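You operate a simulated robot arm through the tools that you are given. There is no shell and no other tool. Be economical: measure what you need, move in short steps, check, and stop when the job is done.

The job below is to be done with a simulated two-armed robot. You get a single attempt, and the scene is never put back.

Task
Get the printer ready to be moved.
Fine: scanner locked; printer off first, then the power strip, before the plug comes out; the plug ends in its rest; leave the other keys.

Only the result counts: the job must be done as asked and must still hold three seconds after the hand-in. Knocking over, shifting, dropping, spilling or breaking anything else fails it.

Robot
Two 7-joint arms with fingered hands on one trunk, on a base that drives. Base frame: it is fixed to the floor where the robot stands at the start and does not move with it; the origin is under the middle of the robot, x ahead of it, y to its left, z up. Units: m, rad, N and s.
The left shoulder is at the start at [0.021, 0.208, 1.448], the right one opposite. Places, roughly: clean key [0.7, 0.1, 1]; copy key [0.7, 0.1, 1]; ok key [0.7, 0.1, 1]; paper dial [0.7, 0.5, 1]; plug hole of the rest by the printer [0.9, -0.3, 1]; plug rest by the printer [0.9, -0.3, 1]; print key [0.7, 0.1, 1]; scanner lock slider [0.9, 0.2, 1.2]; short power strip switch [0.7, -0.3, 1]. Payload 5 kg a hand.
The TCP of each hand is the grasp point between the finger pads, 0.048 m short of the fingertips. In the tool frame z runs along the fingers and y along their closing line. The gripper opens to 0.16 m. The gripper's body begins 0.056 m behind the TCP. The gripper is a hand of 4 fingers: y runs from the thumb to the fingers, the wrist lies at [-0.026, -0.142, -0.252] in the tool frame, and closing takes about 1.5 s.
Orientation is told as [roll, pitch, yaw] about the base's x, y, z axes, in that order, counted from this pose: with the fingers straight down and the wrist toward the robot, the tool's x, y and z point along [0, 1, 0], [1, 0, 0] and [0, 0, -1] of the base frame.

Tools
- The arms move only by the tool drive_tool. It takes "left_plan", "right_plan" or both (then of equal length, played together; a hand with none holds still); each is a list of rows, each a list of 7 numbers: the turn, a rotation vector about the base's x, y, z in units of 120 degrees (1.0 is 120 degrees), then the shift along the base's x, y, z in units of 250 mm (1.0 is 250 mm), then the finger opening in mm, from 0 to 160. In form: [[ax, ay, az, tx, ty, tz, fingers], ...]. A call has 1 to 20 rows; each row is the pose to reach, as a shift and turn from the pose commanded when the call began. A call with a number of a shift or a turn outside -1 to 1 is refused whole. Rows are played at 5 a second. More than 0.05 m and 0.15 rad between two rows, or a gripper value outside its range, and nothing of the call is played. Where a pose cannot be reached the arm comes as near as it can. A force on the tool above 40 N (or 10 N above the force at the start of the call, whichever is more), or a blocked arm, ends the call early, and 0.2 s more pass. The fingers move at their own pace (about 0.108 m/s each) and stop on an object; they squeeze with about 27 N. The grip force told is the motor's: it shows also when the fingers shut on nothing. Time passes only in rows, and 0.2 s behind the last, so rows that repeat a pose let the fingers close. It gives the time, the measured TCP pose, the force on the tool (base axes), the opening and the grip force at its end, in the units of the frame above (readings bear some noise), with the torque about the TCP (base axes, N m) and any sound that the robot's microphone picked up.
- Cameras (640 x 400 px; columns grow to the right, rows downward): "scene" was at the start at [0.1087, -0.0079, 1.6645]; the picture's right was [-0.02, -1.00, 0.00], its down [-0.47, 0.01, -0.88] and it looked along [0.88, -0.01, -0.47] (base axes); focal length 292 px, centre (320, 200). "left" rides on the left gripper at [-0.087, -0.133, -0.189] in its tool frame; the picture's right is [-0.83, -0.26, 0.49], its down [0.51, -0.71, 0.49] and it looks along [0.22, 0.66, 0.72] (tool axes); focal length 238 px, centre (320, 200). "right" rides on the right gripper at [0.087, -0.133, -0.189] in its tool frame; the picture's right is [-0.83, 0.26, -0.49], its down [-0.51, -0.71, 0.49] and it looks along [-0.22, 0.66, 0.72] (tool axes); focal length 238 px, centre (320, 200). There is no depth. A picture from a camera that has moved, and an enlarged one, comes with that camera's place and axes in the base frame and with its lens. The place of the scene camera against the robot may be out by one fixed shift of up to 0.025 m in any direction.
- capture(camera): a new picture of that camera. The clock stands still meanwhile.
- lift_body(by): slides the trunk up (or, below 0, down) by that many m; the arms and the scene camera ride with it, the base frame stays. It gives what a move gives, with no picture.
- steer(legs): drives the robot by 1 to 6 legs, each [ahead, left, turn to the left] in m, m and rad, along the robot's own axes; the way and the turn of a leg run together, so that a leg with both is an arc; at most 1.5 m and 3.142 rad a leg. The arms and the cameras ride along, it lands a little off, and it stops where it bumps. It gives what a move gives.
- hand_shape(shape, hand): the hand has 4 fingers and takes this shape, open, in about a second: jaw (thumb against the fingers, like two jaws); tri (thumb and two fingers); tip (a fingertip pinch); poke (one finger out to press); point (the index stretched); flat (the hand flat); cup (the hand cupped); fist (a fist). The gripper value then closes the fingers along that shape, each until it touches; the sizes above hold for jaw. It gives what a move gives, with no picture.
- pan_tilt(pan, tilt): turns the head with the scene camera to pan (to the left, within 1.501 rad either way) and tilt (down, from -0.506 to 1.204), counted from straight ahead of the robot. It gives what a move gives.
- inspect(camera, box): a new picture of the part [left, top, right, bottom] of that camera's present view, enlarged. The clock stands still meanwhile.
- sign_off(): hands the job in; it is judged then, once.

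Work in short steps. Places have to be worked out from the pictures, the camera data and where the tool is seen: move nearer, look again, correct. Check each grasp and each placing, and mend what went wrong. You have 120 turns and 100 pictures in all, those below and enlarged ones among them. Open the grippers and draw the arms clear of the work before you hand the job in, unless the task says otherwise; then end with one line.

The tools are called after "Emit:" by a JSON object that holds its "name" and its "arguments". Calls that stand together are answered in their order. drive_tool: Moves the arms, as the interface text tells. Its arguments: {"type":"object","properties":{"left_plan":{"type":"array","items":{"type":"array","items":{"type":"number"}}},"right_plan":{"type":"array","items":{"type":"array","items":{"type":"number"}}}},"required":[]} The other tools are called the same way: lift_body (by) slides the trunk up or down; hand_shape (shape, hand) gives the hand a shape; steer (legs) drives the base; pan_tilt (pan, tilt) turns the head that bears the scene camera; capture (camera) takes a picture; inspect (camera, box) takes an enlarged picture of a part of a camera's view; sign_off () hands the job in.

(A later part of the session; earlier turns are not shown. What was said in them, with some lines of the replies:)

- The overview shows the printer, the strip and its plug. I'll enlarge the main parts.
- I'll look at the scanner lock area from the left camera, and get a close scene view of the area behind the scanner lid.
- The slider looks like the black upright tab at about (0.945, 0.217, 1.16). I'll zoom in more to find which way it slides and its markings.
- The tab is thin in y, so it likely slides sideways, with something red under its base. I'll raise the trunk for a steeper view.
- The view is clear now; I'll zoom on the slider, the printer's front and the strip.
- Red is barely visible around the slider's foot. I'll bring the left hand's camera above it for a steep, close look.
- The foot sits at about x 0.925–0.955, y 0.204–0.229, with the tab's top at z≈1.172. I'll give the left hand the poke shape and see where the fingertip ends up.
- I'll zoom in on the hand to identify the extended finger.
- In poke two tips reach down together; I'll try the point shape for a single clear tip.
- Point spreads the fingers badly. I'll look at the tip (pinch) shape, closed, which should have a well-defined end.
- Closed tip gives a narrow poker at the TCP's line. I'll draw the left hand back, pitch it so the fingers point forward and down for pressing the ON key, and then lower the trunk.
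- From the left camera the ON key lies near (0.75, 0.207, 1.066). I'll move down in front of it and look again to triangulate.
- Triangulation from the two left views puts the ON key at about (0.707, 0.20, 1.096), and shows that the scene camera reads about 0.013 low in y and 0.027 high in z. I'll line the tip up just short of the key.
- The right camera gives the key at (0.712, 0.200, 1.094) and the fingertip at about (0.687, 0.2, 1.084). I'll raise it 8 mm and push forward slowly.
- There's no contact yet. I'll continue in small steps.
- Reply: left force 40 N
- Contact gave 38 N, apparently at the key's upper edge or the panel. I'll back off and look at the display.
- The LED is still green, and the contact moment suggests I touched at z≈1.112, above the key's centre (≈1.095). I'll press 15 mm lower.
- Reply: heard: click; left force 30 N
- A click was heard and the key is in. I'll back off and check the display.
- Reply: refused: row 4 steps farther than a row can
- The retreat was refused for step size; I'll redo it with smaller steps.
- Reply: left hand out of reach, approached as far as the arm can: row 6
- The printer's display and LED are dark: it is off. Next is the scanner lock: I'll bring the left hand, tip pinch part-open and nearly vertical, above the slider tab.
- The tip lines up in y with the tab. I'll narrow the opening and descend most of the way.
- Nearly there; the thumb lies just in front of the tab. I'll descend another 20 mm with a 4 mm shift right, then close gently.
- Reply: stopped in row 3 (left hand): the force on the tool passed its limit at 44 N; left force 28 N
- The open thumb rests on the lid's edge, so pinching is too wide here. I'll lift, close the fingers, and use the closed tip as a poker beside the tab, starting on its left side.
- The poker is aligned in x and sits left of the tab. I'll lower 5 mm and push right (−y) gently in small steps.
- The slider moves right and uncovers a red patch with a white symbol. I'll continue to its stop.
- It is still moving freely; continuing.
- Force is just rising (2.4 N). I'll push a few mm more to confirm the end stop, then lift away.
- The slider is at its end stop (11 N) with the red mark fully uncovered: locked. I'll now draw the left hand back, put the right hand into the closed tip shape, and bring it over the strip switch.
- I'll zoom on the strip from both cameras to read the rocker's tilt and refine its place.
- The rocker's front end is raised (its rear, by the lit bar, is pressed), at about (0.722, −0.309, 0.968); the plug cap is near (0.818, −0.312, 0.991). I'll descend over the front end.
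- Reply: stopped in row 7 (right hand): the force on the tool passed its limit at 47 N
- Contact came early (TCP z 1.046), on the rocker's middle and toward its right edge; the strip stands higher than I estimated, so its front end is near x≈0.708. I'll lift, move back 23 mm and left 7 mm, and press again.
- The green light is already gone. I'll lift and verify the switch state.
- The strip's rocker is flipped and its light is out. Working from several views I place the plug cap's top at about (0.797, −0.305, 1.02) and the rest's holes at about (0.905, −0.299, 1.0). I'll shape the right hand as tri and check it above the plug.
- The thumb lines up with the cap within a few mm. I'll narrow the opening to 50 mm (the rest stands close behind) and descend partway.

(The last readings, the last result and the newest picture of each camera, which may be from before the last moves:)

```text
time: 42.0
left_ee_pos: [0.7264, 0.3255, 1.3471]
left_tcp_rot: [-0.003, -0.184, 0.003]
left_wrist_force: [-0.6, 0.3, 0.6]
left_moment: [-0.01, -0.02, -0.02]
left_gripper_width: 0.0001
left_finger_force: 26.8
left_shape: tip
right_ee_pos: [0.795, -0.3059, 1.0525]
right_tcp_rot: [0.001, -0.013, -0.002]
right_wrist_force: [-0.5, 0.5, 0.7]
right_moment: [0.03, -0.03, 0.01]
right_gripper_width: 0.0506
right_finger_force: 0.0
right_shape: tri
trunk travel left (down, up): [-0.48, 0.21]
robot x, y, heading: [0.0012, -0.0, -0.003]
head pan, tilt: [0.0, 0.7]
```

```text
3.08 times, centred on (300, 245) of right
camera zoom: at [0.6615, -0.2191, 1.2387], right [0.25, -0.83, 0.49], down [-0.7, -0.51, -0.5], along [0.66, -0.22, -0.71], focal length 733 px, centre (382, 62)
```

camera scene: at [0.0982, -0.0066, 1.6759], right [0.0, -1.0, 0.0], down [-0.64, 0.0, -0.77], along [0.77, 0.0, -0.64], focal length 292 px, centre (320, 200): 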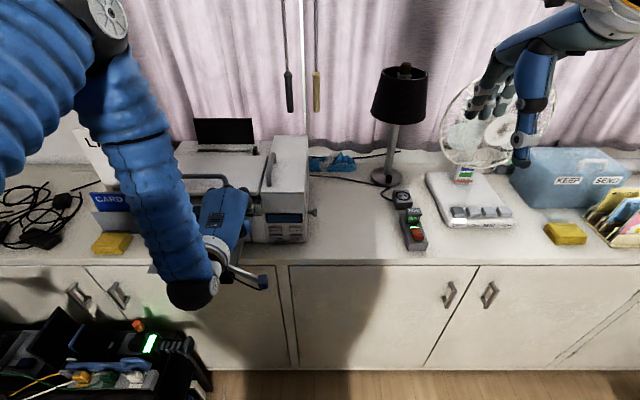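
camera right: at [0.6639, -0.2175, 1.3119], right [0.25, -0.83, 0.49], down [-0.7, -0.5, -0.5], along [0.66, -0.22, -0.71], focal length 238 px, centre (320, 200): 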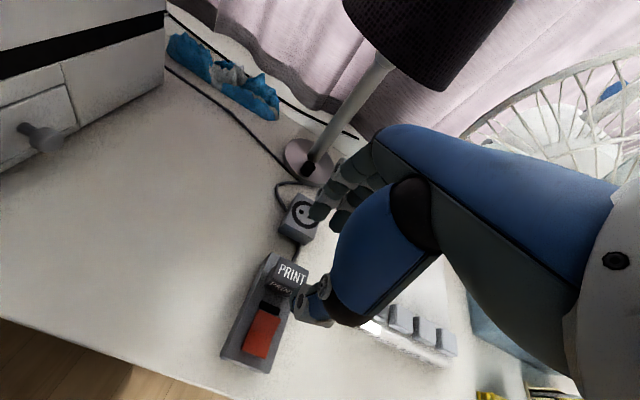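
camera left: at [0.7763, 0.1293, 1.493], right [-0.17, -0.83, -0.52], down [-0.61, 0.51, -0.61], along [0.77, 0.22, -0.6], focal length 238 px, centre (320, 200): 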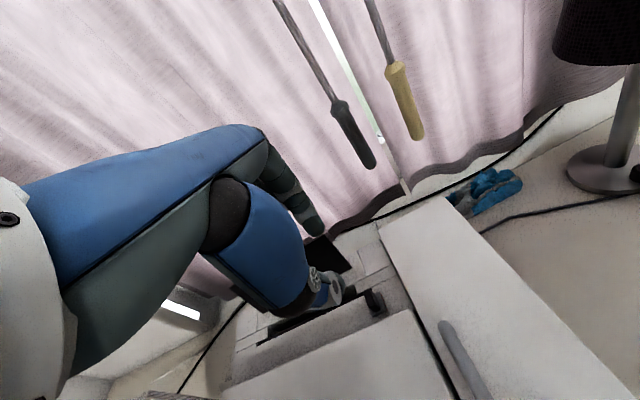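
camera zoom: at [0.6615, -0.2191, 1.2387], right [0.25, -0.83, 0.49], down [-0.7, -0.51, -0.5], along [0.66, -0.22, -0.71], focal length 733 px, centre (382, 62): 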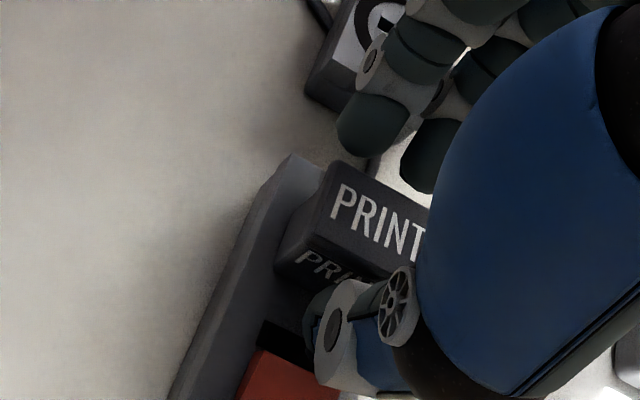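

The thumb is in front of the plug and the two fingers are between it and the rest. I'll descend 14 mm more and close.

Emit:
{"name": "drive_tool", "arguments": {"right_plan": [[0, 0, 0, 0, 0, -0.02, 50], [0, 0, 0, 0, 0, -0.04, 50], [0, 0, 0, 0, 0, -0.056, 50], [0, 0, 0, 0, 0, -0.056, 50]]}}

Emit:
{"name": "drive_tool", "arguments": {"right_plan": [[0, 0, 0, 0, 0, 0, 40], [0, 0, 0, 0, 0, 0, 30], [0, 0, 0, 0, 0, 0, 20], [0, 0, 0, 0, 0, 0, 10], [0, 0, 0, 0, 0, 0, 0], [0, 0, 0, 0, 0, 0, 0], [0, 0, 0, 0, 0, 0, 0]]}}

Emit:
{"name": "inspect", "arguments": {"camera": "right", "box": [240, 180, 360, 310]}}

```text
time: 43.0
left_ee_pos: [0.7251, 0.3265, 1.3472]
left_tcp_rot: [-0.002, -0.186, 0.002]
left_wrist_force: [1.0, -0.6, 0.2]
left_moment: [0.0, -0.01, 0.01]
left_gripper_width: 0.0001
left_finger_force: 26.6
left_shape: tip
right_ee_pos: [0.7973, -0.3068, 1.0372]
right_tcp_rot: [0.002, -0.014, -0.002]
right_wrist_force: [0.1, 0.4, 4.7]
right_moment: [0.03, 0.22, 0.01]
right_gripper_width: 0.0503
right_finger_force: 0.0
right_shape: tri
trunk travel left (down, up): [-0.48, 0.21]
robot x, y, heading: [0.0007, 0.0001, -0.001]
head pan, tilt: [0.0, 0.7]
```

```text
time: 44.6
left_ee_pos: [0.7245, 0.3262, 1.3483]
left_tcp_rot: [-0.001, -0.187, 0.001]
left_wrist_force: [-0.9, 0.3, -0.4]
left_moment: [0.04, 0.0, 0.01]
left_gripper_width: 0.0001
left_finger_force: 27.3
left_shape: tip
right_ee_pos: [0.7942, -0.3062, 1.0373]
right_tcp_rot: [-0.001, -0.014, -0.002]
right_wrist_force: [-12.4, 1.6, 18.5]
right_moment: [0.12, 1.24, 0.01]
right_gripper_width: 0.015
right_finger_force: 26.2
right_shape: tri
trunk travel left (down, up): [-0.48, 0.21]
robot x, y, heading: [-0.0021, -0.0007, -0.003]
head pan, tilt: [0.0, 0.7]
```

```text
3.08 times, centred on (300, 245) of right
camera zoom: at [0.6608, -0.2193, 1.2246], right [0.25, -0.83, 0.49], down [-0.7, -0.51, -0.5], along [0.67, -0.22, -0.71], focal length 733 px, centre (382, 62)
```

zoom: 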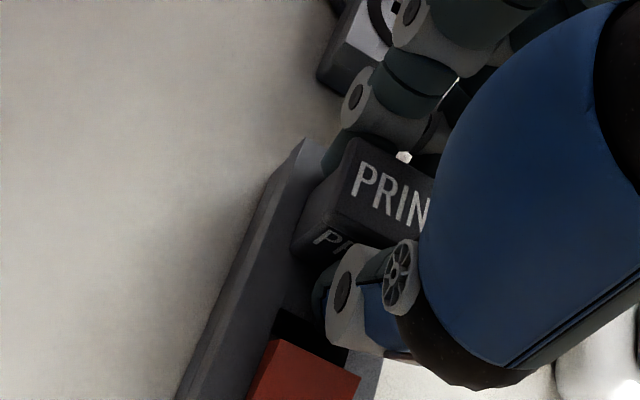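

The fingers have the plug between them (26 N). I'll pull straight up slowly.

Emit:
{"name": "drive_tool", "arguments": {"right_plan": [[0, 0, 0, 0, 0, 0.02, 0], [0, 0, 0, 0, 0, 0.04, 0], [0, 0, 0, 0, 0, 0.06, 0], [0, 0, 0, 0, 0, 0.08, 0], [0, 0, 0, 0, 0, 0.1, 0], [0, 0, 0, 0, 0, 0.12, 0]]}}

Emit:
{"name": "inspect", "arguments": {"camera": "right", "box": [240, 180, 360, 310]}}

Emit:
{"name": "inspect", "arguments": {"camera": "scene", "box": [376, 170, 446, 240]}}

```text
time: 46.0
left_ee_pos: [0.7257, 0.3261, 1.3461]
left_tcp_rot: [0.0, -0.186, 0.002]
left_wrist_force: [0.5, 0.7, -0.1]
left_moment: [0.0, 0.01, 0.02]
left_gripper_width: 0.0001
left_finger_force: 26.6
left_shape: tip
right_ee_pos: [0.7965, -0.3074, 1.066]
right_tcp_rot: [-0.002, -0.013, -0.002]
right_wrist_force: [0.1, -0.8, -0.9]
right_moment: [0.01, -0.01, -0.01]
right_gripper_width: 0.015
right_finger_force: 27.5
right_shape: tri
trunk travel left (down, up): [-0.48, 0.21]
robot x, y, heading: [-0.0014, 0.0002, 0.001]
head pan, tilt: [0.0, 0.7]
```

```text
3.08 times, centred on (300, 245) of right
camera zoom: at [0.6631, -0.2208, 1.2528], right [0.25, -0.83, 0.49], down [-0.7, -0.5, -0.5], along [0.66, -0.22, -0.71], focal length 733 px, centre (382, 62)
```

zoom: 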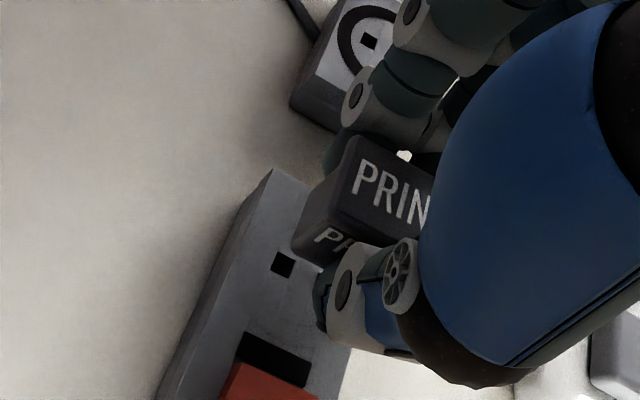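

```text
5.71 times, centred on (411, 205) of scene
camera zoom: at [0.1022, -0.0063, 1.6756], right [0.0, -1.0, 0.0], down [-0.64, 0.0, -0.76], along [0.76, 0.0, -0.64], focal length 1670 px, centre (-200, 171)
```

zoom: 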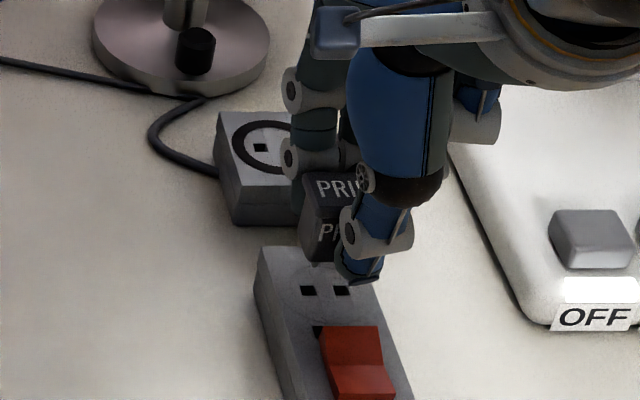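

The plug is out and the strip's holes are visible. Comparing strip holes and rest holes in both cameras gives a displacement of about (+0.1205, +0.002). I'll raise 20 mm and move over the rest.

Emit:
{"name": "drive_tool", "arguments": {"right_plan": [[0, 0, 0, 0, 0, 0.05, 0], [0, 0, 0, 0, 0, 0.1, 0], [0, 0, 0, 0.1, 0, 0.1, 0], [0, 0, 0, 0.2, 0, 0.1, 0], [0, 0, 0, 0.3, 0.004, 0.1, 0], [0, 0, 0, 0.4, 0.008, 0.1, 0], [0, 0, 0, 0.472, 0.008, 0.1, 0], [0, 0, 0, 0.472, 0.008, 0.1, 0], [0, 0, 0, 0.472, 0.008, 0.1, 0]]}}

Emit:
{"name": "inspect", "arguments": {"camera": "right", "box": [250, 180, 370, 310]}}

Emit:
{"name": "inspect", "arguments": {"camera": "scene", "box": [376, 150, 446, 220]}}

```text
time: 48.0
left_ee_pos: [0.7273, 0.3256, 1.3466]
left_tcp_rot: [-0.002, -0.185, 0.002]
left_wrist_force: [0.4, 0.8, 0.1]
left_moment: [-0.01, -0.01, 0.01]
left_gripper_width: 0.0001
left_finger_force: 27.2
left_shape: tip
right_ee_pos: [0.9124, -0.3046, 1.0904]
right_tcp_rot: [0.0, -0.012, -0.002]
right_wrist_force: [-1.3, 0.3, -0.5]
right_moment: [0.0, -0.01, -0.03]
right_gripper_width: 0.015
right_finger_force: 27.1
right_shape: tri
trunk travel left (down, up): [-0.48, 0.21]
robot x, y, heading: [-0.0021, -0.0016, 0.004]
head pan, tilt: [0.0, 0.7]
```

```text
3.08 times, centred on (310, 245) of right
camera zoom: at [0.7798, -0.218, 1.2772], right [0.25, -0.83, 0.49], down [-0.7, -0.51, -0.5], along [0.66, -0.22, -0.72], focal length 733 px, centre (351, 62)
```

zoom: 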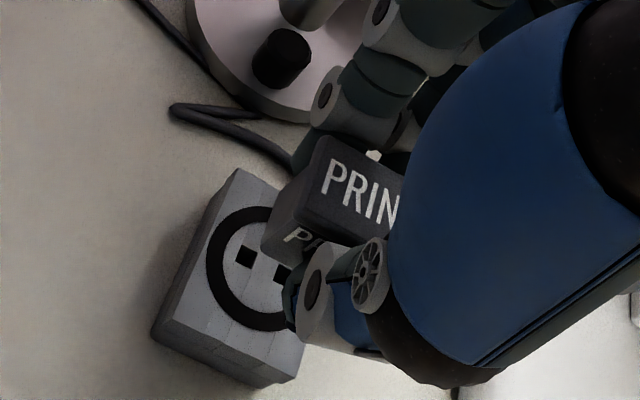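

```text
5.71 times, centred on (411, 185) of scene
camera zoom: at [0.1026, -0.0065, 1.6756], right [0.0, -1.0, 0.0], down [-0.64, 0.0, -0.76], along [0.76, 0.0, -0.64], focal length 1670 px, centre (-200, 286)
```

zoom: 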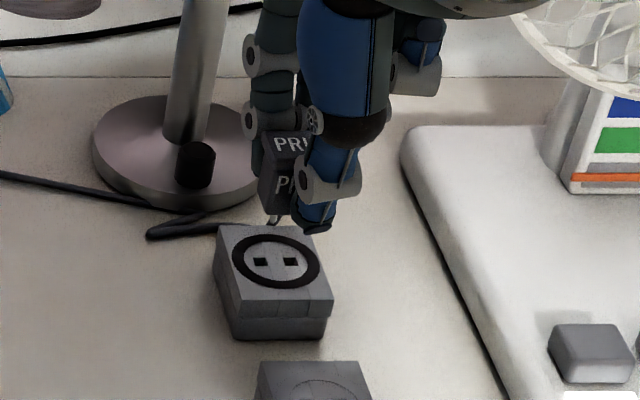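

Both views indicate the plug must go about 6 mm further forward. I'll shift that and lower to just above the rest.

Emit:
{"name": "drive_tool", "arguments": {"right_plan": [[0, 0, 0, 0.024, 0, 0, 0], [0, 0, 0, 0.024, 0, -0.04, 0], [0, 0, 0, 0.024, 0, -0.07, 0], [0, 0, 0, 0.024, 0, -0.07, 0]]}}

Emit:
{"name": "inspect", "arguments": {"camera": "scene", "box": [390, 160, 430, 205]}}

Emit:
{"name": "inspect", "arguments": {"camera": "right", "box": [260, 220, 340, 300]}}

```text
time: 49.0
left_ee_pos: [0.7259, 0.3248, 1.3463]
left_tcp_rot: [-0.001, -0.185, 0.001]
left_wrist_force: [0.8, 0.1, -0.4]
left_moment: [-0.01, -0.01, -0.04]
left_gripper_width: 0.0002
left_finger_force: 27.1
left_shape: tip
right_ee_pos: [0.9202, -0.3051, 1.0734]
right_tcp_rot: [0.001, -0.014, -0.003]
right_wrist_force: [0.2, -0.3, -0.4]
right_moment: [0.02, -0.02, 0.05]
right_gripper_width: 0.0151
right_finger_force: 27.2
right_shape: tri
trunk travel left (down, up): [-0.48, 0.21]
robot x, y, heading: [0.0001, -0.0006, -0.0]
head pan, tilt: [0.0, 0.7]
```

```text
8.89 times, centred on (410, 182) of scene
camera zoom: at [0.1023, -0.0064, 1.6756], right [0.0, -1.0, 0.0], down [-0.64, 0.0, -0.76], along [0.76, 0.0, -0.64], focal length 2598 px, centre (-480, 356)
```

zoom: 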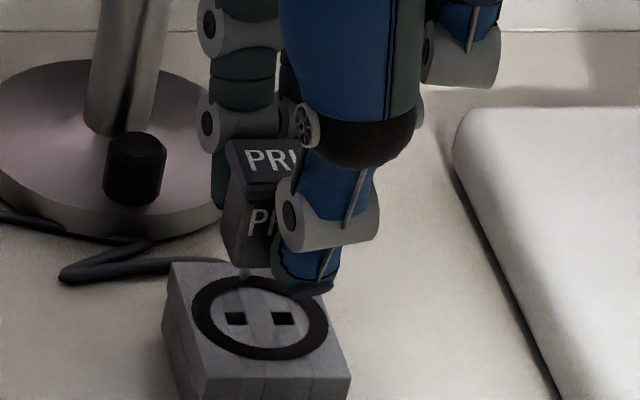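

```text
5.00 times, centred on (300, 260) of right
camera zoom: at [0.7869, -0.218, 1.2604], right [0.25, -0.83, 0.49], down [-0.7, -0.5, -0.5], along [0.66, -0.22, -0.71], focal length 1192 px, centre (420, -100)
```

zoom: 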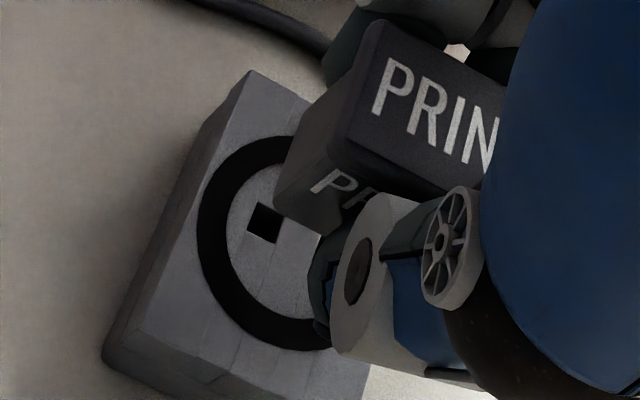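

The right camera says the plug is aligned; the scene view is ambiguous by a few mm. I'll lower 12 mm so the pin tip is almost at the surface and compare directly.

Emit:
{"name": "drive_tool", "arguments": {"right_plan": [[0, 0, 0, 0, 0, -0.02, 0], [0, 0, 0, 0, 0, -0.04, 0], [0, 0, 0, 0, 0, -0.048, 0], [0, 0, 0, 0, 0, -0.048, 0]]}}

Emit:
{"name": "inspect", "arguments": {"camera": "scene", "box": [396, 172, 424, 200]}}

Emit:
{"name": "inspect", "arguments": {"camera": "right", "box": [260, 220, 340, 300]}}

```text
time: 50.0
left_ee_pos: [0.7265, 0.3272, 1.347]
left_tcp_rot: [-0.001, -0.185, 0.002]
left_wrist_force: [-0.9, 0.1, -0.4]
left_moment: [0.01, -0.06, 0.01]
left_gripper_width: 0.0
left_finger_force: 26.9
left_shape: tip
right_ee_pos: [0.9209, -0.306, 1.0614]
right_tcp_rot: [0.001, -0.012, -0.001]
right_wrist_force: [-0.1, -0.1, -0.3]
right_moment: [0.01, -0.01, -0.01]
right_gripper_width: 0.0151
right_finger_force: 26.7
right_shape: tri
trunk travel left (down, up): [-0.48, 0.21]
robot x, y, heading: [0.0005, -0.0027, -0.006]
head pan, tilt: [0.0, 0.7]
```

```text
14.29 times, centred on (410, 186) of scene
camera zoom: at [0.1024, -0.0064, 1.6756], right [0.0, -1.0, 0.0], down [-0.64, 0.0, -0.76], along [0.76, 0.0, -0.64], focal length 4176 px, centre (-966, 400)
```

zoom: 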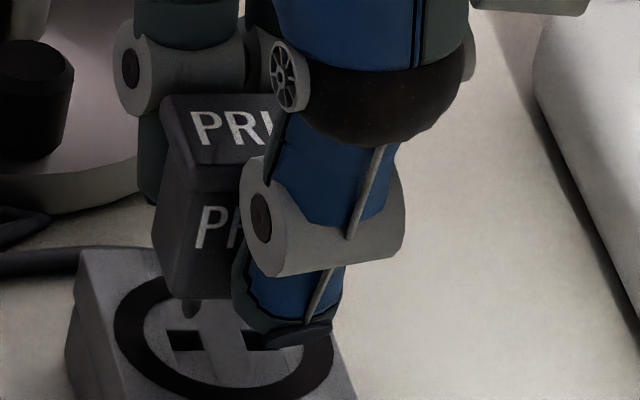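

```text
5.00 times, centred on (300, 260) of right
camera zoom: at [0.787, -0.2182, 1.2477], right [0.25, -0.83, 0.49], down [-0.7, -0.5, -0.5], along [0.66, -0.22, -0.71], focal length 1192 px, centre (420, -100)
```

zoom: 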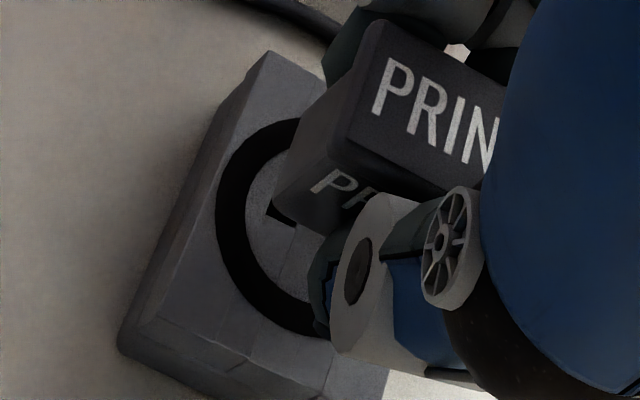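

The pin tip lies about 1 mm right of the hole and slightly behind it or above it. I'll correct y by +1 mm and x by −2 mm, then lower in 2 mm steps while watching the force.

Emit:
{"name": "drive_tool", "arguments": {"right_plan": [[0, 0, 0, -0.008, 0.005, 0, 0], [0, 0, 0, -0.008, 0.005, -0.008, 0], [0, 0, 0, -0.008, 0.005, -0.016, 0], [0, 0, 0, -0.008, 0.005, -0.024, 0], [0, 0, 0, -0.008, 0.005, -0.024, 0]]}}

Emit:
{"name": "inspect", "arguments": {"camera": "scene", "box": [396, 172, 424, 200]}}

```text
time: 51.2
left_ee_pos: [0.7267, 0.3248, 1.3474]
left_tcp_rot: [-0.001, -0.185, 0.003]
left_wrist_force: [-0.5, 1.1, 0.0]
left_moment: [0.01, 0.0, 0.01]
left_gripper_width: 0.0
left_finger_force: 27.4
left_shape: tip
right_ee_pos: [0.9201, -0.3032, 1.0565]
right_tcp_rot: [0.001, -0.013, 0.0]
right_wrist_force: [0.6, -0.1, 0.0]
right_moment: [0.01, 0.04, -0.02]
right_gripper_width: 0.0151
right_finger_force: 27.1
right_shape: tri
trunk travel left (down, up): [-0.48, 0.21]
robot x, y, heading: [-0.001, -0.0058, -0.002]
head pan, tilt: [0.0, 0.7]
```

```text
14.29 times, centred on (410, 186) of scene
camera zoom: at [0.1024, -0.0065, 1.6756], right [0.0, -1.0, 0.0], down [-0.64, 0.0, -0.76], along [0.76, 0.0, -0.64], focal length 4176 px, centre (-966, 400)
```

zoom: 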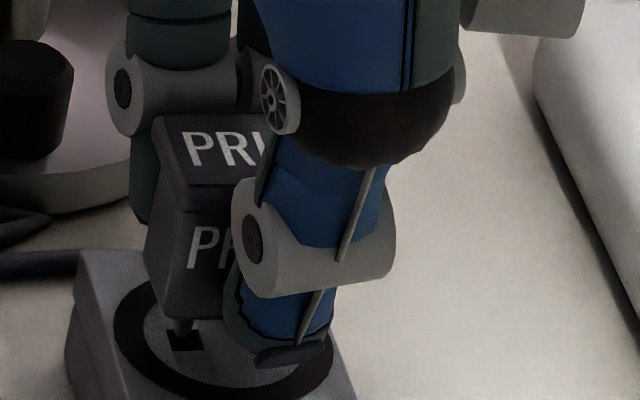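

The pin tip now sits on the hole in the image and there is no force. I'll lower further in 2 mm steps.

Emit:
{"name": "drive_tool", "arguments": {"right_plan": [[0, 0, 0, 0, 0, -0.008, 0], [0, 0, 0, 0, 0, -0.016, 0], [0, 0, 0, 0, 0, -0.024, 0]]}}

Emit:
{"name": "inspect", "arguments": {"camera": "scene", "box": [396, 172, 424, 200]}}

```text
time: 52.0
left_ee_pos: [0.7267, 0.3254, 1.3465]
left_tcp_rot: [-0.003, -0.184, 0.002]
left_wrist_force: [-0.4, 0.5, -0.1]
left_moment: [-0.01, 0.01, 0.0]
left_gripper_width: 0.0
left_finger_force: 27.0
left_shape: tip
right_ee_pos: [0.9197, -0.3027, 1.0511]
right_tcp_rot: [0.0, -0.013, -0.001]
right_wrist_force: [-0.5, -0.8, 6.0]
right_moment: [0.06, 0.1, 0.03]
right_gripper_width: 0.0152
right_finger_force: 26.9
right_shape: tri
trunk travel left (down, up): [-0.48, 0.21]
robot x, y, heading: [-0.0026, -0.0026, -0.002]
head pan, tilt: [0.0, 0.7]
```

```text
14.29 times, centred on (410, 186) of scene
camera zoom: at [0.1016, -0.0063, 1.6757], right [0.0, -1.0, 0.0], down [-0.64, 0.0, -0.76], along [0.76, 0.0, -0.64], focal length 4176 px, centre (-966, 400)
```

zoom: 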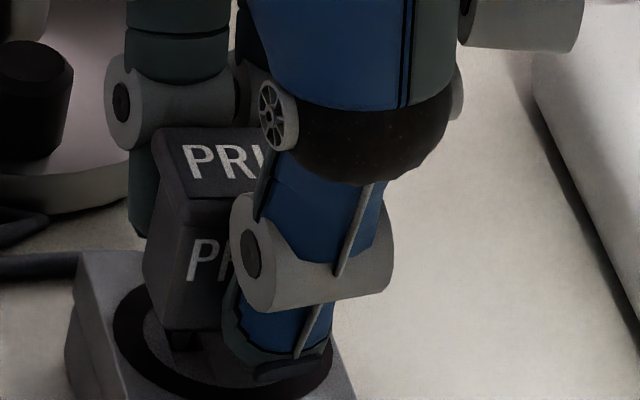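

A 6 N force has appeared, at the pins. I'll press a little further to see whether it slides in.

Emit:
{"name": "drive_tool", "arguments": {"right_plan": [[0, 0, 0, 0, 0, -0.008, 0], [0, 0, 0, 0, 0, -0.016, 0]]}}

Emit:
{"name": "inspect", "arguments": {"camera": "scene", "box": [396, 172, 424, 200]}}

```text
time: 52.6
left_ee_pos: [0.7247, 0.3256, 1.3487]
left_tcp_rot: [-0.002, -0.186, 0.001]
left_wrist_force: [0.2, -0.2, 0.5]
left_moment: [0.02, 0.0, 0.0]
left_gripper_width: 0.0
left_finger_force: 26.8
left_shape: tip
right_ee_pos: [0.918, -0.3046, 1.0498]
right_tcp_rot: [-0.001, -0.02, -0.004]
right_wrist_force: [-0.3, -3.0, 22.6]
right_moment: [0.13, 0.09, -0.04]
right_gripper_width: 0.0158
right_finger_force: 27.0
right_shape: tri
trunk travel left (down, up): [-0.48, 0.21]
robot x, y, heading: [-0.0023, -0.0026, -0.003]
head pan, tilt: [0.0, 0.7]
```

```text
14.29 times, centred on (410, 186) of scene
camera zoom: at [0.0997, -0.0061, 1.676], right [0.0, -1.0, 0.0], down [-0.64, 0.0, -0.77], along [0.77, 0.0, -0.64], focal length 4176 px, centre (-966, 400)
```

zoom: 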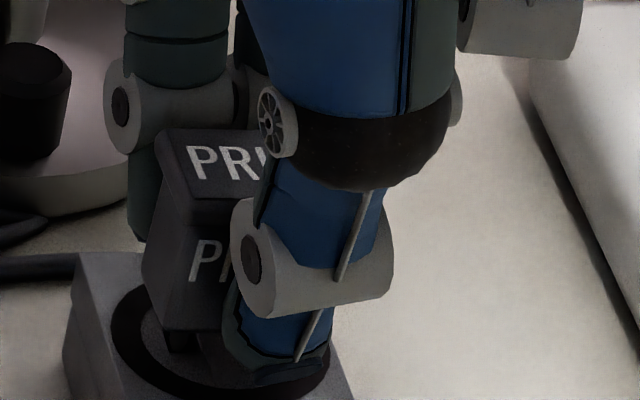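

It's blocked at 22 N, so the pins are resting on the surface. I'll back off 2 mm and zoom in tightly.

Emit:
{"name": "drive_tool", "arguments": {"right_plan": [[0, 0, 0, 0, 0, 0.02, 0], [0, 0, 0, 0, 0, 0.02, 0]]}}

Emit:
{"name": "inspect", "arguments": {"camera": "scene", "box": [403, 189, 417, 200]}}

Emit:
{"name": "inspect", "arguments": {"camera": "right", "box": [290, 250, 330, 280]}}

```text
time: 53.2
left_ee_pos: [0.7264, 0.326, 1.3472]
left_tcp_rot: [-0.001, -0.186, 0.003]
left_wrist_force: [-0.1, 0.4, 0.2]
left_moment: [0.0, 0.04, 0.0]
left_gripper_width: 0.0
left_finger_force: 27.3
left_shape: tip
right_ee_pos: [0.9182, -0.3047, 1.051]
right_tcp_rot: [0.0, -0.012, -0.001]
right_wrist_force: [6.3, -2.5, 11.8]
right_moment: [-0.05, -0.34, 0.01]
right_gripper_width: 0.0161
right_finger_force: 26.8
right_shape: tri
trunk travel left (down, up): [-0.48, 0.21]
robot x, y, heading: [0.0038, 0.0013, 0.0]
head pan, tilt: [0.0, 0.7]
```

```text
16.00 times, centred on (410, 194) of scene
camera zoom: at [0.1017, -0.0064, 1.6756], right [0.0, -1.0, 0.0], down [-0.64, 0.0, -0.76], along [0.76, 0.0, -0.64], focal length 4677 px, centre (-1120, 288)
```

zoom: 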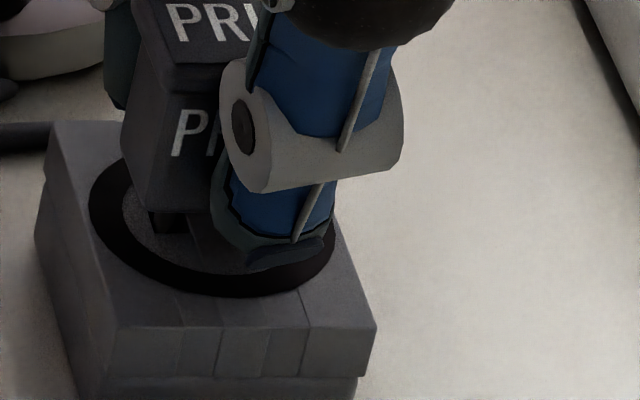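

```text
13.33 times, centred on (310, 265) of right
camera zoom: at [0.7847, -0.2169, 1.2376], right [0.25, -0.83, 0.49], down [-0.7, -0.51, -0.5], along [0.66, -0.22, -0.71], focal length 3178 px, centre (453, -667)
```

zoom: 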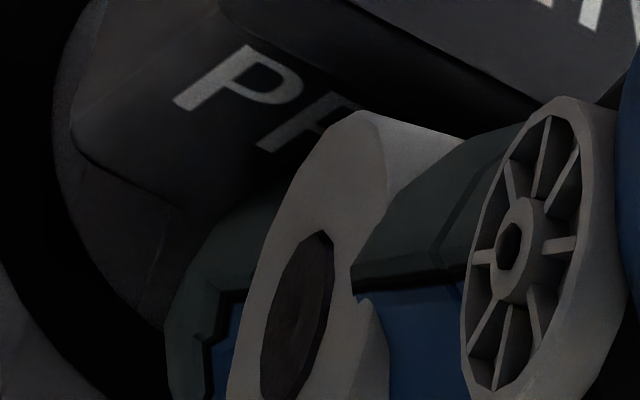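

The visible pin length has halved, so the pins seem to have entered about 5 mm and jammed. I'll try a small forward–back wiggle while pressing down.

Emit:
{"name": "drive_tool", "arguments": {"right_plan": [[0, 0, 0, 0.008, 0, -0.008, 0], [0, 0, 0, 0.008, 0.004, -0.016, 0], [0, 0, 0, 0, 0.004, -0.02, 0], [0, 0, 0, 0.008, 0, -0.024, 0], [0, 0, 0, 0.012, 0, -0.028, 0]]}}

Emit:
{"name": "inspect", "arguments": {"camera": "scene", "box": [401, 186, 419, 200]}}

```text
time: 54.4
left_ee_pos: [0.7277, 0.3258, 1.3451]
left_tcp_rot: [-0.001, -0.183, 0.002]
left_wrist_force: [1.1, 0.0, -0.5]
left_moment: [-0.01, 0.07, 0.01]
left_gripper_width: 0.0
left_finger_force: 26.5
left_shape: tip
right_ee_pos: [0.9212, -0.3058, 1.0422]
right_tcp_rot: [-0.001, -0.012, -0.002]
right_wrist_force: [-0.3, 0.2, -3.3]
right_moment: [0.02, -0.06, 0.02]
right_gripper_width: 0.0163
right_finger_force: 27.1
right_shape: tri
trunk travel left (down, up): [-0.48, 0.21]
robot x, y, heading: [-0.0007, 0.0022, 0.003]
head pan, tilt: [0.0, 0.7]
stopped in row 5 (right hand): the force on the tool passed its limit at 41 N (the readings are from after the stop); the commanded pose is now the measured one
```

```text
16.00 times, centred on (410, 193) of scene
camera zoom: at [0.1043, -0.0067, 1.6749], right [0.0, -1.0, 0.0], down [-0.65, 0.0, -0.76], along [0.76, 0.0, -0.65], focal length 4677 px, centre (-1120, 312)
```

zoom: 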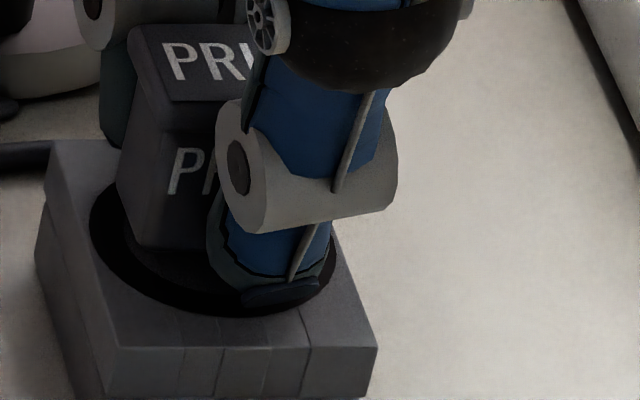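

It dropped in: TCP z is now 1.042 as predicted for seated, and the body sits on the rest's surface. One small extra push, then I'll open the fingers.

Emit:
{"name": "drive_tool", "arguments": {"right_plan": [[0, 0, 0, 0, 0, -0.008, 0], [0, 0, 0, 0, 0, -0.012, 0], [0, 0, 0, 0, 0, 0, 0]]}}

Emit:
{"name": "drive_tool", "arguments": {"right_plan": [[0, 0, 0, 0, 0, 0, 15], [0, 0, 0, 0, 0, 0, 30], [0, 0, 0, 0, 0, 0, 44], [0, 0, 0, 0, 0, 0, 44], [0, 0, 0, 0, 0, 0, 44], [0, 0, 0, 0, 0, 0.1, 46], [0, 0, 0, 0, 0, 0.2, 50], [0, 0, 0, 0, 0, 0.3, 50]]}}

Emit:
{"name": "inspect", "arguments": {"camera": "scene", "box": [380, 165, 440, 225]}}

```text
time: 55.2
left_ee_pos: [0.7257, 0.3262, 1.3477]
left_tcp_rot: [0.0, -0.184, 0.002]
left_wrist_force: [-0.4, 0.5, 0.4]
left_moment: [-0.01, 0.0, -0.02]
left_gripper_width: 0.0
left_finger_force: 26.5
left_shape: tip
right_ee_pos: [0.9212, -0.3043, 1.0469]
right_tcp_rot: [0.001, -0.017, -0.001]
right_wrist_force: [-0.2, -0.9, -0.6]
right_moment: [-0.1, -0.03, -0.04]
right_gripper_width: 0.0166
right_finger_force: 26.8
right_shape: tri
trunk travel left (down, up): [-0.48, 0.21]
robot x, y, heading: [-0.0005, -0.0002, -0.002]
head pan, tilt: [0.0, 0.7]
```

```text
time: 57.0
left_ee_pos: [0.7273, 0.3271, 1.3473]
left_tcp_rot: [-0.002, -0.185, 0.002]
left_wrist_force: [-0.5, 0.5, -0.3]
left_moment: [-0.04, -0.01, -0.04]
left_gripper_width: 0.0
left_finger_force: 27.3
left_shape: tip
right_ee_pos: [0.9198, -0.303, 1.1229]
right_tcp_rot: [-0.002, -0.016, -0.001]
right_wrist_force: [-1.6, 0.4, -0.7]
right_moment: [-0.03, -0.08, -0.03]
right_gripper_width: 0.0494
right_finger_force: 0.0
right_shape: tri
trunk travel left (down, up): [-0.48, 0.21]
robot x, y, heading: [0.0007, -0.0031, -0.0]
head pan, tilt: [0.0, 0.7]
```

```text
6.67 times, centred on (410, 195) of scene
camera zoom: at [0.1015, -0.0057, 1.6757], right [0.0, -1.0, 0.0], down [-0.64, 0.0, -0.76], along [0.76, 0.0, -0.64], focal length 1949 px, centre (-280, 233)
```

zoom: 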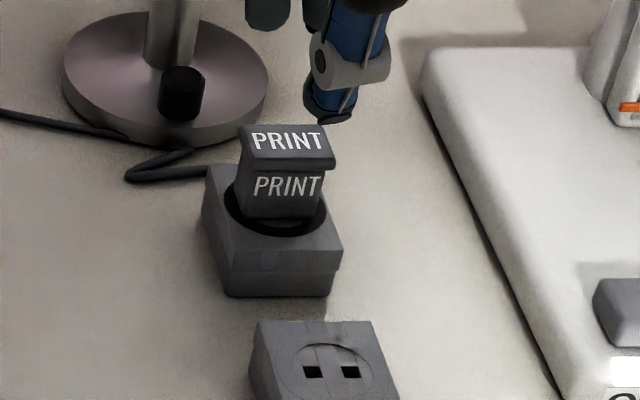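

The plug stands in the rest. I'll zoom in to check that it's fully seated.

Emit:
{"name": "inspect", "arguments": {"camera": "scene", "box": [398, 180, 422, 200]}}

Emit:
{"name": "inspect", "arguments": {"camera": "right", "box": [255, 200, 345, 300]}}

```text
16.00 times, centred on (410, 190) of scene
camera zoom: at [0.1015, -0.0057, 1.6757], right [0.0, -1.0, 0.0], down [-0.64, 0.0, -0.76], along [0.76, 0.0, -0.64], focal length 4677 px, centre (-1120, 360)
```

zoom: 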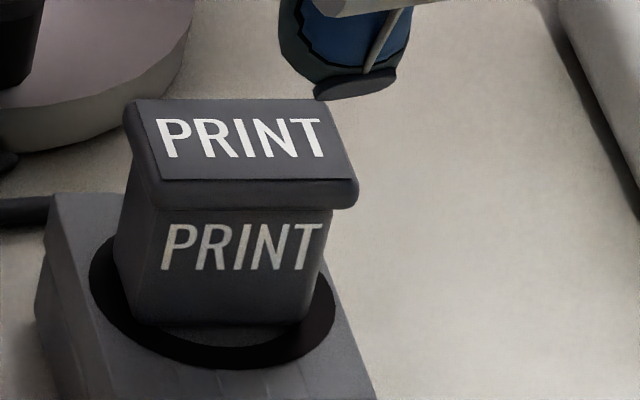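

```text
4.00 times, centred on (300, 250) of right
camera zoom: at [0.7861, -0.2162, 1.3091], right [0.25, -0.83, 0.49], down [-0.7, -0.5, -0.5], along [0.67, -0.22, -0.71], focal length 953 px, centre (400, 0)
```

zoom: 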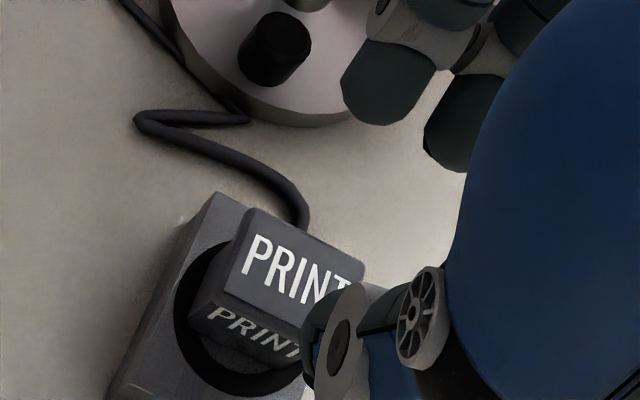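

No pins are visible, but I want to be sure it's fully home. I'll close the fingers to a tip and press gently down on the cap's centre.

Emit:
{"name": "drive_tool", "arguments": {"right_plan": [[0, 0, 0, 0, 0, 0.15, 50], [0, 0, 0, -0.02, 0, 0.2, 50]]}}

Emit:
{"name": "hand_shape", "arguments": {"hand": "right", "shape": "tip"}}

Emit:
{"name": "drive_tool", "arguments": {"right_plan": [[0, 0, 0, -0.035, 0, 0, 0], [0, 0, 0, -0.035, 0, 0, 0], [0, 0, 0, -0.035, 0, 0, 0], [0, 0, 0, -0.035, 0, 0, 0], [0, 0, 0, -0.035, 0, 0, 0], [0, 0, 0, -0.035, 0, -0.1, 0], [0, 0, 0, -0.035, 0, -0.2, 0], [0, 0, 0, -0.035, 0, -0.28, 0]]}}

Emit:
{"name": "inspect", "arguments": {"camera": "scene", "box": [385, 160, 435, 210]}}

```text
time: 57.6
left_ee_pos: [0.7266, 0.3252, 1.3457]
left_tcp_rot: [-0.002, -0.184, 0.001]
left_wrist_force: [-0.3, 0.8, -0.1]
left_moment: [0.01, -0.01, -0.02]
left_gripper_width: 0.0
left_finger_force: 26.9
left_shape: tip
right_ee_pos: [0.9173, -0.3033, 1.1714]
right_tcp_rot: [0.0, -0.015, -0.002]
right_wrist_force: [-0.4, 0.2, -0.8]
right_moment: [0.0, -0.07, -0.02]
right_gripper_width: 0.0496
right_finger_force: 0.0
right_shape: tri
trunk travel left (down, up): [-0.48, 0.21]
robot x, y, heading: [-0.0008, -0.0029, 0.002]
head pan, tilt: [0.0, 0.7]
```

```text
time: 58.5
left_ee_pos: [0.7268, 0.3252, 1.3473]
left_tcp_rot: [-0.002, -0.185, 0.001]
left_wrist_force: [-0.1, -0.1, 0.5]
left_moment: [-0.04, -0.01, 0.0]
left_gripper_width: 0.0001
left_finger_force: 27.7
left_shape: tip
right_ee_pos: [0.9163, -0.3048, 1.1727]
right_tcp_rot: [0.0, -0.017, -0.002]
right_wrist_force: [0.0, 0.7, -1.1]
right_moment: [0.02, -0.01, 0.01]
right_gripper_width: 0.1597
right_finger_force: 0.1
right_shape: tip
trunk travel left (down, up): [-0.48, 0.21]
robot x, y, heading: [-0.001, -0.0014, -0.005]
head pan, tilt: [0.0, 0.7]
```

```text
time: 60.3
left_ee_pos: [0.7275, 0.3249, 1.3473]
left_tcp_rot: [-0.002, -0.184, 0.003]
left_wrist_force: [0.6, -0.4, 0.6]
left_moment: [0.0, 0.04, -0.02]
left_gripper_width: 0.0
left_finger_force: 26.8
left_shape: tip
right_ee_pos: [0.9073, -0.3071, 1.1009]
right_tcp_rot: [0.0, -0.016, -0.002]
right_wrist_force: [0.6, 0.2, 0.3]
right_moment: [0.01, 0.07, 0.03]
right_gripper_width: 0.0
right_finger_force: 26.9
right_shape: tip
trunk travel left (down, up): [-0.48, 0.21]
robot x, y, heading: [0.0008, 0.0015, -0.001]
head pan, tilt: [0.0, 0.7]
```

```text
8.00 times, centred on (410, 185) of scene
camera zoom: at [0.1027, -0.0068, 1.6756], right [0.0, -1.0, 0.0], down [-0.64, 0.0, -0.76], along [0.76, 0.0, -0.64], focal length 2339 px, centre (-400, 320)
```

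zoom: 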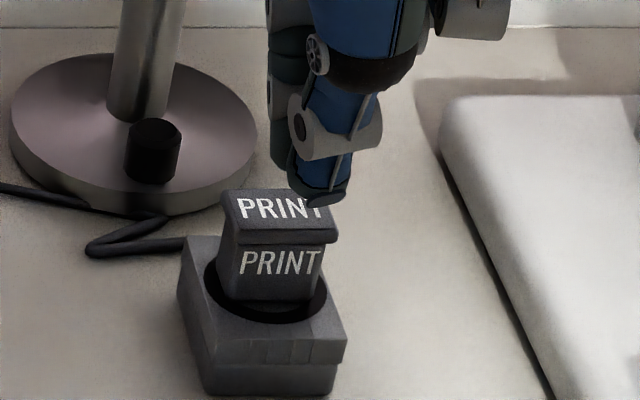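

The tip is about 1 cm right of the cap's centre. I'll shift left and press down slowly.

Emit:
{"name": "drive_tool", "arguments": {"right_plan": [[0, 0, 0, 0, 0.036, 0, 0], [0, 0, 0, 0, 0.036, -0.04, 0], [0, 0, 0, 0, 0.036, -0.08, 0], [0, 0, 0, 0, 0.036, -0.096, 0], [0, 0, 0, 0, 0.036, -0.11, 0]]}}

```text
time: 61.5
left_ee_pos: [0.7232, 0.3265, 1.3486]
left_tcp_rot: [-0.003, -0.187, 0.001]
left_wrist_force: [0.8, -0.7, 1.0]
left_moment: [0.0, 0.01, -0.01]
left_gripper_width: 0.0002
left_finger_force: 26.8
left_shape: tip
right_ee_pos: [0.9096, -0.2953, 1.0798]
right_tcp_rot: [0.001, -0.024, -0.004]
right_wrist_force: [-4.6, -3.6, 26.7]
right_moment: [0.11, -0.19, 0.0]
right_gripper_width: 0.0
right_finger_force: 27.0
right_shape: tip
trunk travel left (down, up): [-0.48, 0.21]
robot x, y, heading: [0.0005, -0.0014, -0.002]
head pan, tilt: [0.0, 0.7]
```

It's firm at 27 N. I'll press a bit harder once to see whether it moves, then retreat and compare.

Emit:
{"name": "drive_tool", "arguments": {"right_plan": [[0, 0, 0, 0, 0, -0.004, 0], [0, 0, 0, 0, 0, -0.008, 0], [0, 0, 0, 0, 0, -0.012, 0], [0, 0, 0, 0, 0, -0.012, 0]]}}

Emit:
{"name": "drive_tool", "arguments": {"right_plan": [[0, 0, 0, 0, 0, 0.1, 0], [0, 0, 0, -0.1, -0.02, 0.25, 0], [0, 0, 0, -0.25, -0.04, 0.35, 0], [0, 0, 0, -0.4, -0.06, 0.45, 0], [0, 0, 0, -0.55, -0.08, 0.55, 0], [0, 0, 0, -0.7, -0.1, 0.65, 0], [0, 0, 0, -0.85, -0.12, 0.75, 0], [0, 0, 0, -0.95, -0.12, 0.85, 0]]}}

Emit:
{"name": "inspect", "arguments": {"camera": "scene", "box": [398, 180, 422, 200]}}

Emit:
{"name": "inspect", "arguments": {"camera": "right", "box": [240, 130, 340, 230]}}

```text
time: 62.1
left_ee_pos: [0.7267, 0.3257, 1.3453]
left_tcp_rot: [-0.002, -0.183, 0.004]
left_wrist_force: [1.2, -0.4, -0.4]
left_moment: [0.04, 0.11, -0.01]
left_gripper_width: 0.0001
left_finger_force: 26.8
left_shape: tip
right_ee_pos: [0.9145, -0.2965, 1.0805]
right_tcp_rot: [0.002, -0.031, -0.003]
right_wrist_force: [-3.8, 0.4, 19.6]
right_moment: [0.21, 0.12, 0.09]
right_gripper_width: 0.0
right_finger_force: 26.9
right_shape: tip
trunk travel left (down, up): [-0.48, 0.21]
robot x, y, heading: [0.0006, 0.0003, -0.001]
head pan, tilt: [0.0, 0.7]
stopped in row 2 (right hand): the force on the tool passed its limit at 41 N (the readings are from after the stop); the commanded pose is now the measured one
```

```text
time: 63.9
left_ee_pos: [0.7249, 0.326, 1.3482]
left_tcp_rot: [0.0, -0.187, 0.003]
left_wrist_force: [0.0, 0.8, 0.6]
left_moment: [-0.03, -0.09, 0.0]
left_gripper_width: 0.0
left_finger_force: 26.5
left_shape: tip
right_ee_pos: [0.6721, -0.3256, 1.2913]
right_tcp_rot: [0.0, -0.029, -0.003]
right_wrist_force: [-1.3, -0.7, 1.1]
right_moment: [-0.01, -0.09, -0.06]
right_gripper_width: 0.0001
right_finger_force: 27.0
right_shape: tip
trunk travel left (down, up): [-0.48, 0.21]
robot x, y, heading: [0.0006, -0.0013, 0.006]
head pan, tilt: [0.0, 0.7]
```

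```text
16.00 times, centred on (410, 190) of scene
camera zoom: at [0.1001, -0.006, 1.6758], right [0.0, -1.0, 0.0], down [-0.64, 0.0, -0.77], along [0.77, 0.0, -0.64], focal length 4677 px, centre (-1120, 360)
```

zoom: 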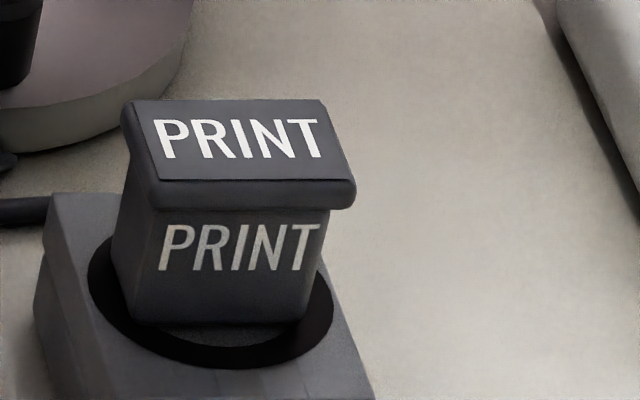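

```text
4.00 times, centred on (290, 180) of right
camera zoom: at [0.5362, -0.2386, 1.4763], right [0.24, -0.84, 0.49], down [-0.7, -0.5, -0.51], along [0.67, -0.22, -0.71], focal length 953 px, centre (440, 280)
```

zoom: 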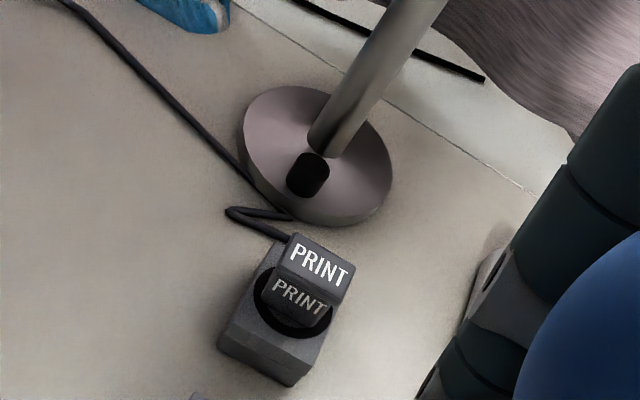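

Pressing with 41 N changed nothing, so the plug is fully seated. I'll draw both hands back, open them, and take a final look.

Emit:
{"name": "drive_tool", "arguments": {"left_plan": [[0, 0, 0, -0.1, 0.05, 0.1, 40], [0, 0, 0, -0.2, 0.1, 0.2, 80], [0, 0, 0, -0.3, 0.15, 0.3, 120], [0, 0, 0, -0.4, 0.2, 0.35, 160], [0, 0, 0, -0.4, 0.2, 0.35, 160]], "right_plan": [[0, 0, 0, -0.05, -0.05, 0.1, 40], [0, 0, 0, -0.1, -0.1, 0.2, 80], [0, 0, 0, -0.15, -0.15, 0.3, 120], [0, 0, 0, -0.2, -0.2, 0.4, 160], [0, 0, 0, -0.2, -0.2, 0.4, 160]]}}

Emit:
{"name": "capture", "arguments": {"camera": "scene"}}

Emit:
{"name": "inspect", "arguments": {"camera": "scene", "box": [170, 120, 330, 260]}}

```text
time: 65.1
left_ee_pos: [0.6568, 0.384, 1.4365]
left_tcp_rot: [0.031, -0.254, 0.021]
left_wrist_force: [-0.2, -0.6, 0.0]
left_moment: [-0.02, 0.05, -0.03]
left_gripper_width: 0.1597
left_finger_force: 0.1
left_shape: tip
left hand out of reach, approached as far as the arm can: row 4
right_ee_pos: [0.626, -0.3767, 1.3896]
right_tcp_rot: [0.0, -0.024, -0.004]
right_wrist_force: [1.5, -0.7, -0.7]
right_moment: [-0.04, 0.07, 0.02]
right_gripper_width: 0.1593
right_finger_force: 0.0
right_shape: tip
trunk travel left (down, up): [-0.48, 0.21]
robot x, y, heading: [-0.0023, -0.0032, -0.002]
head pan, tilt: [0.0, 0.7]
```

```text
8 pictures are left
camera scene: at [0.1038, -0.006, 1.6754], right [0.0, -1.0, 0.0], down [-0.65, 0.0, -0.76], along [0.76, 0.0, -0.65], focal length 292 px, centre (320, 200)
```

scene: 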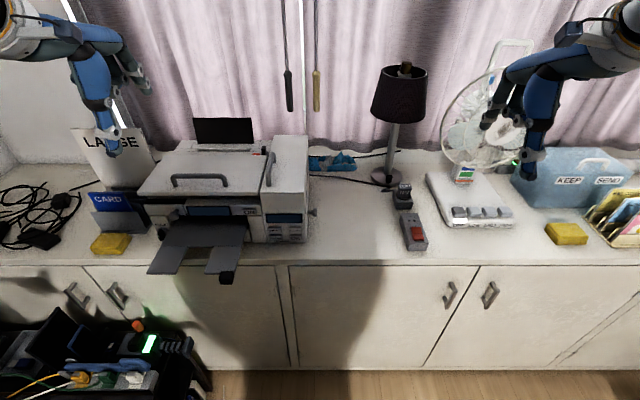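

```text
2.86 times, centred on (250, 190) of scene
camera zoom: at [0.1038, -0.006, 1.6754], right [0.0, -1.0, 0.0], down [-0.65, 0.0, -0.76], along [0.76, 0.0, -0.65], focal length 835 px, centre (520, 229)
```

zoom: 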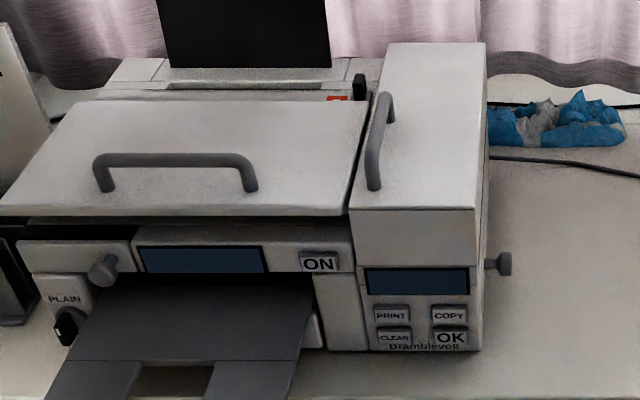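

The scene shows the printer dark, the scanner slider at its locked end, the strip off and the plug in its rest, with nothing else moved and both hands clear and open. Handing in.

Emit:
{"name": "sign_off", "arguments": {}}

```text
The job is handed in.
```

The printer is ready to be moved: I switched it off first, locked the scanner, turned the power strip off, then pulled the plug and seated it in its rest; I pressed none of the other keys.
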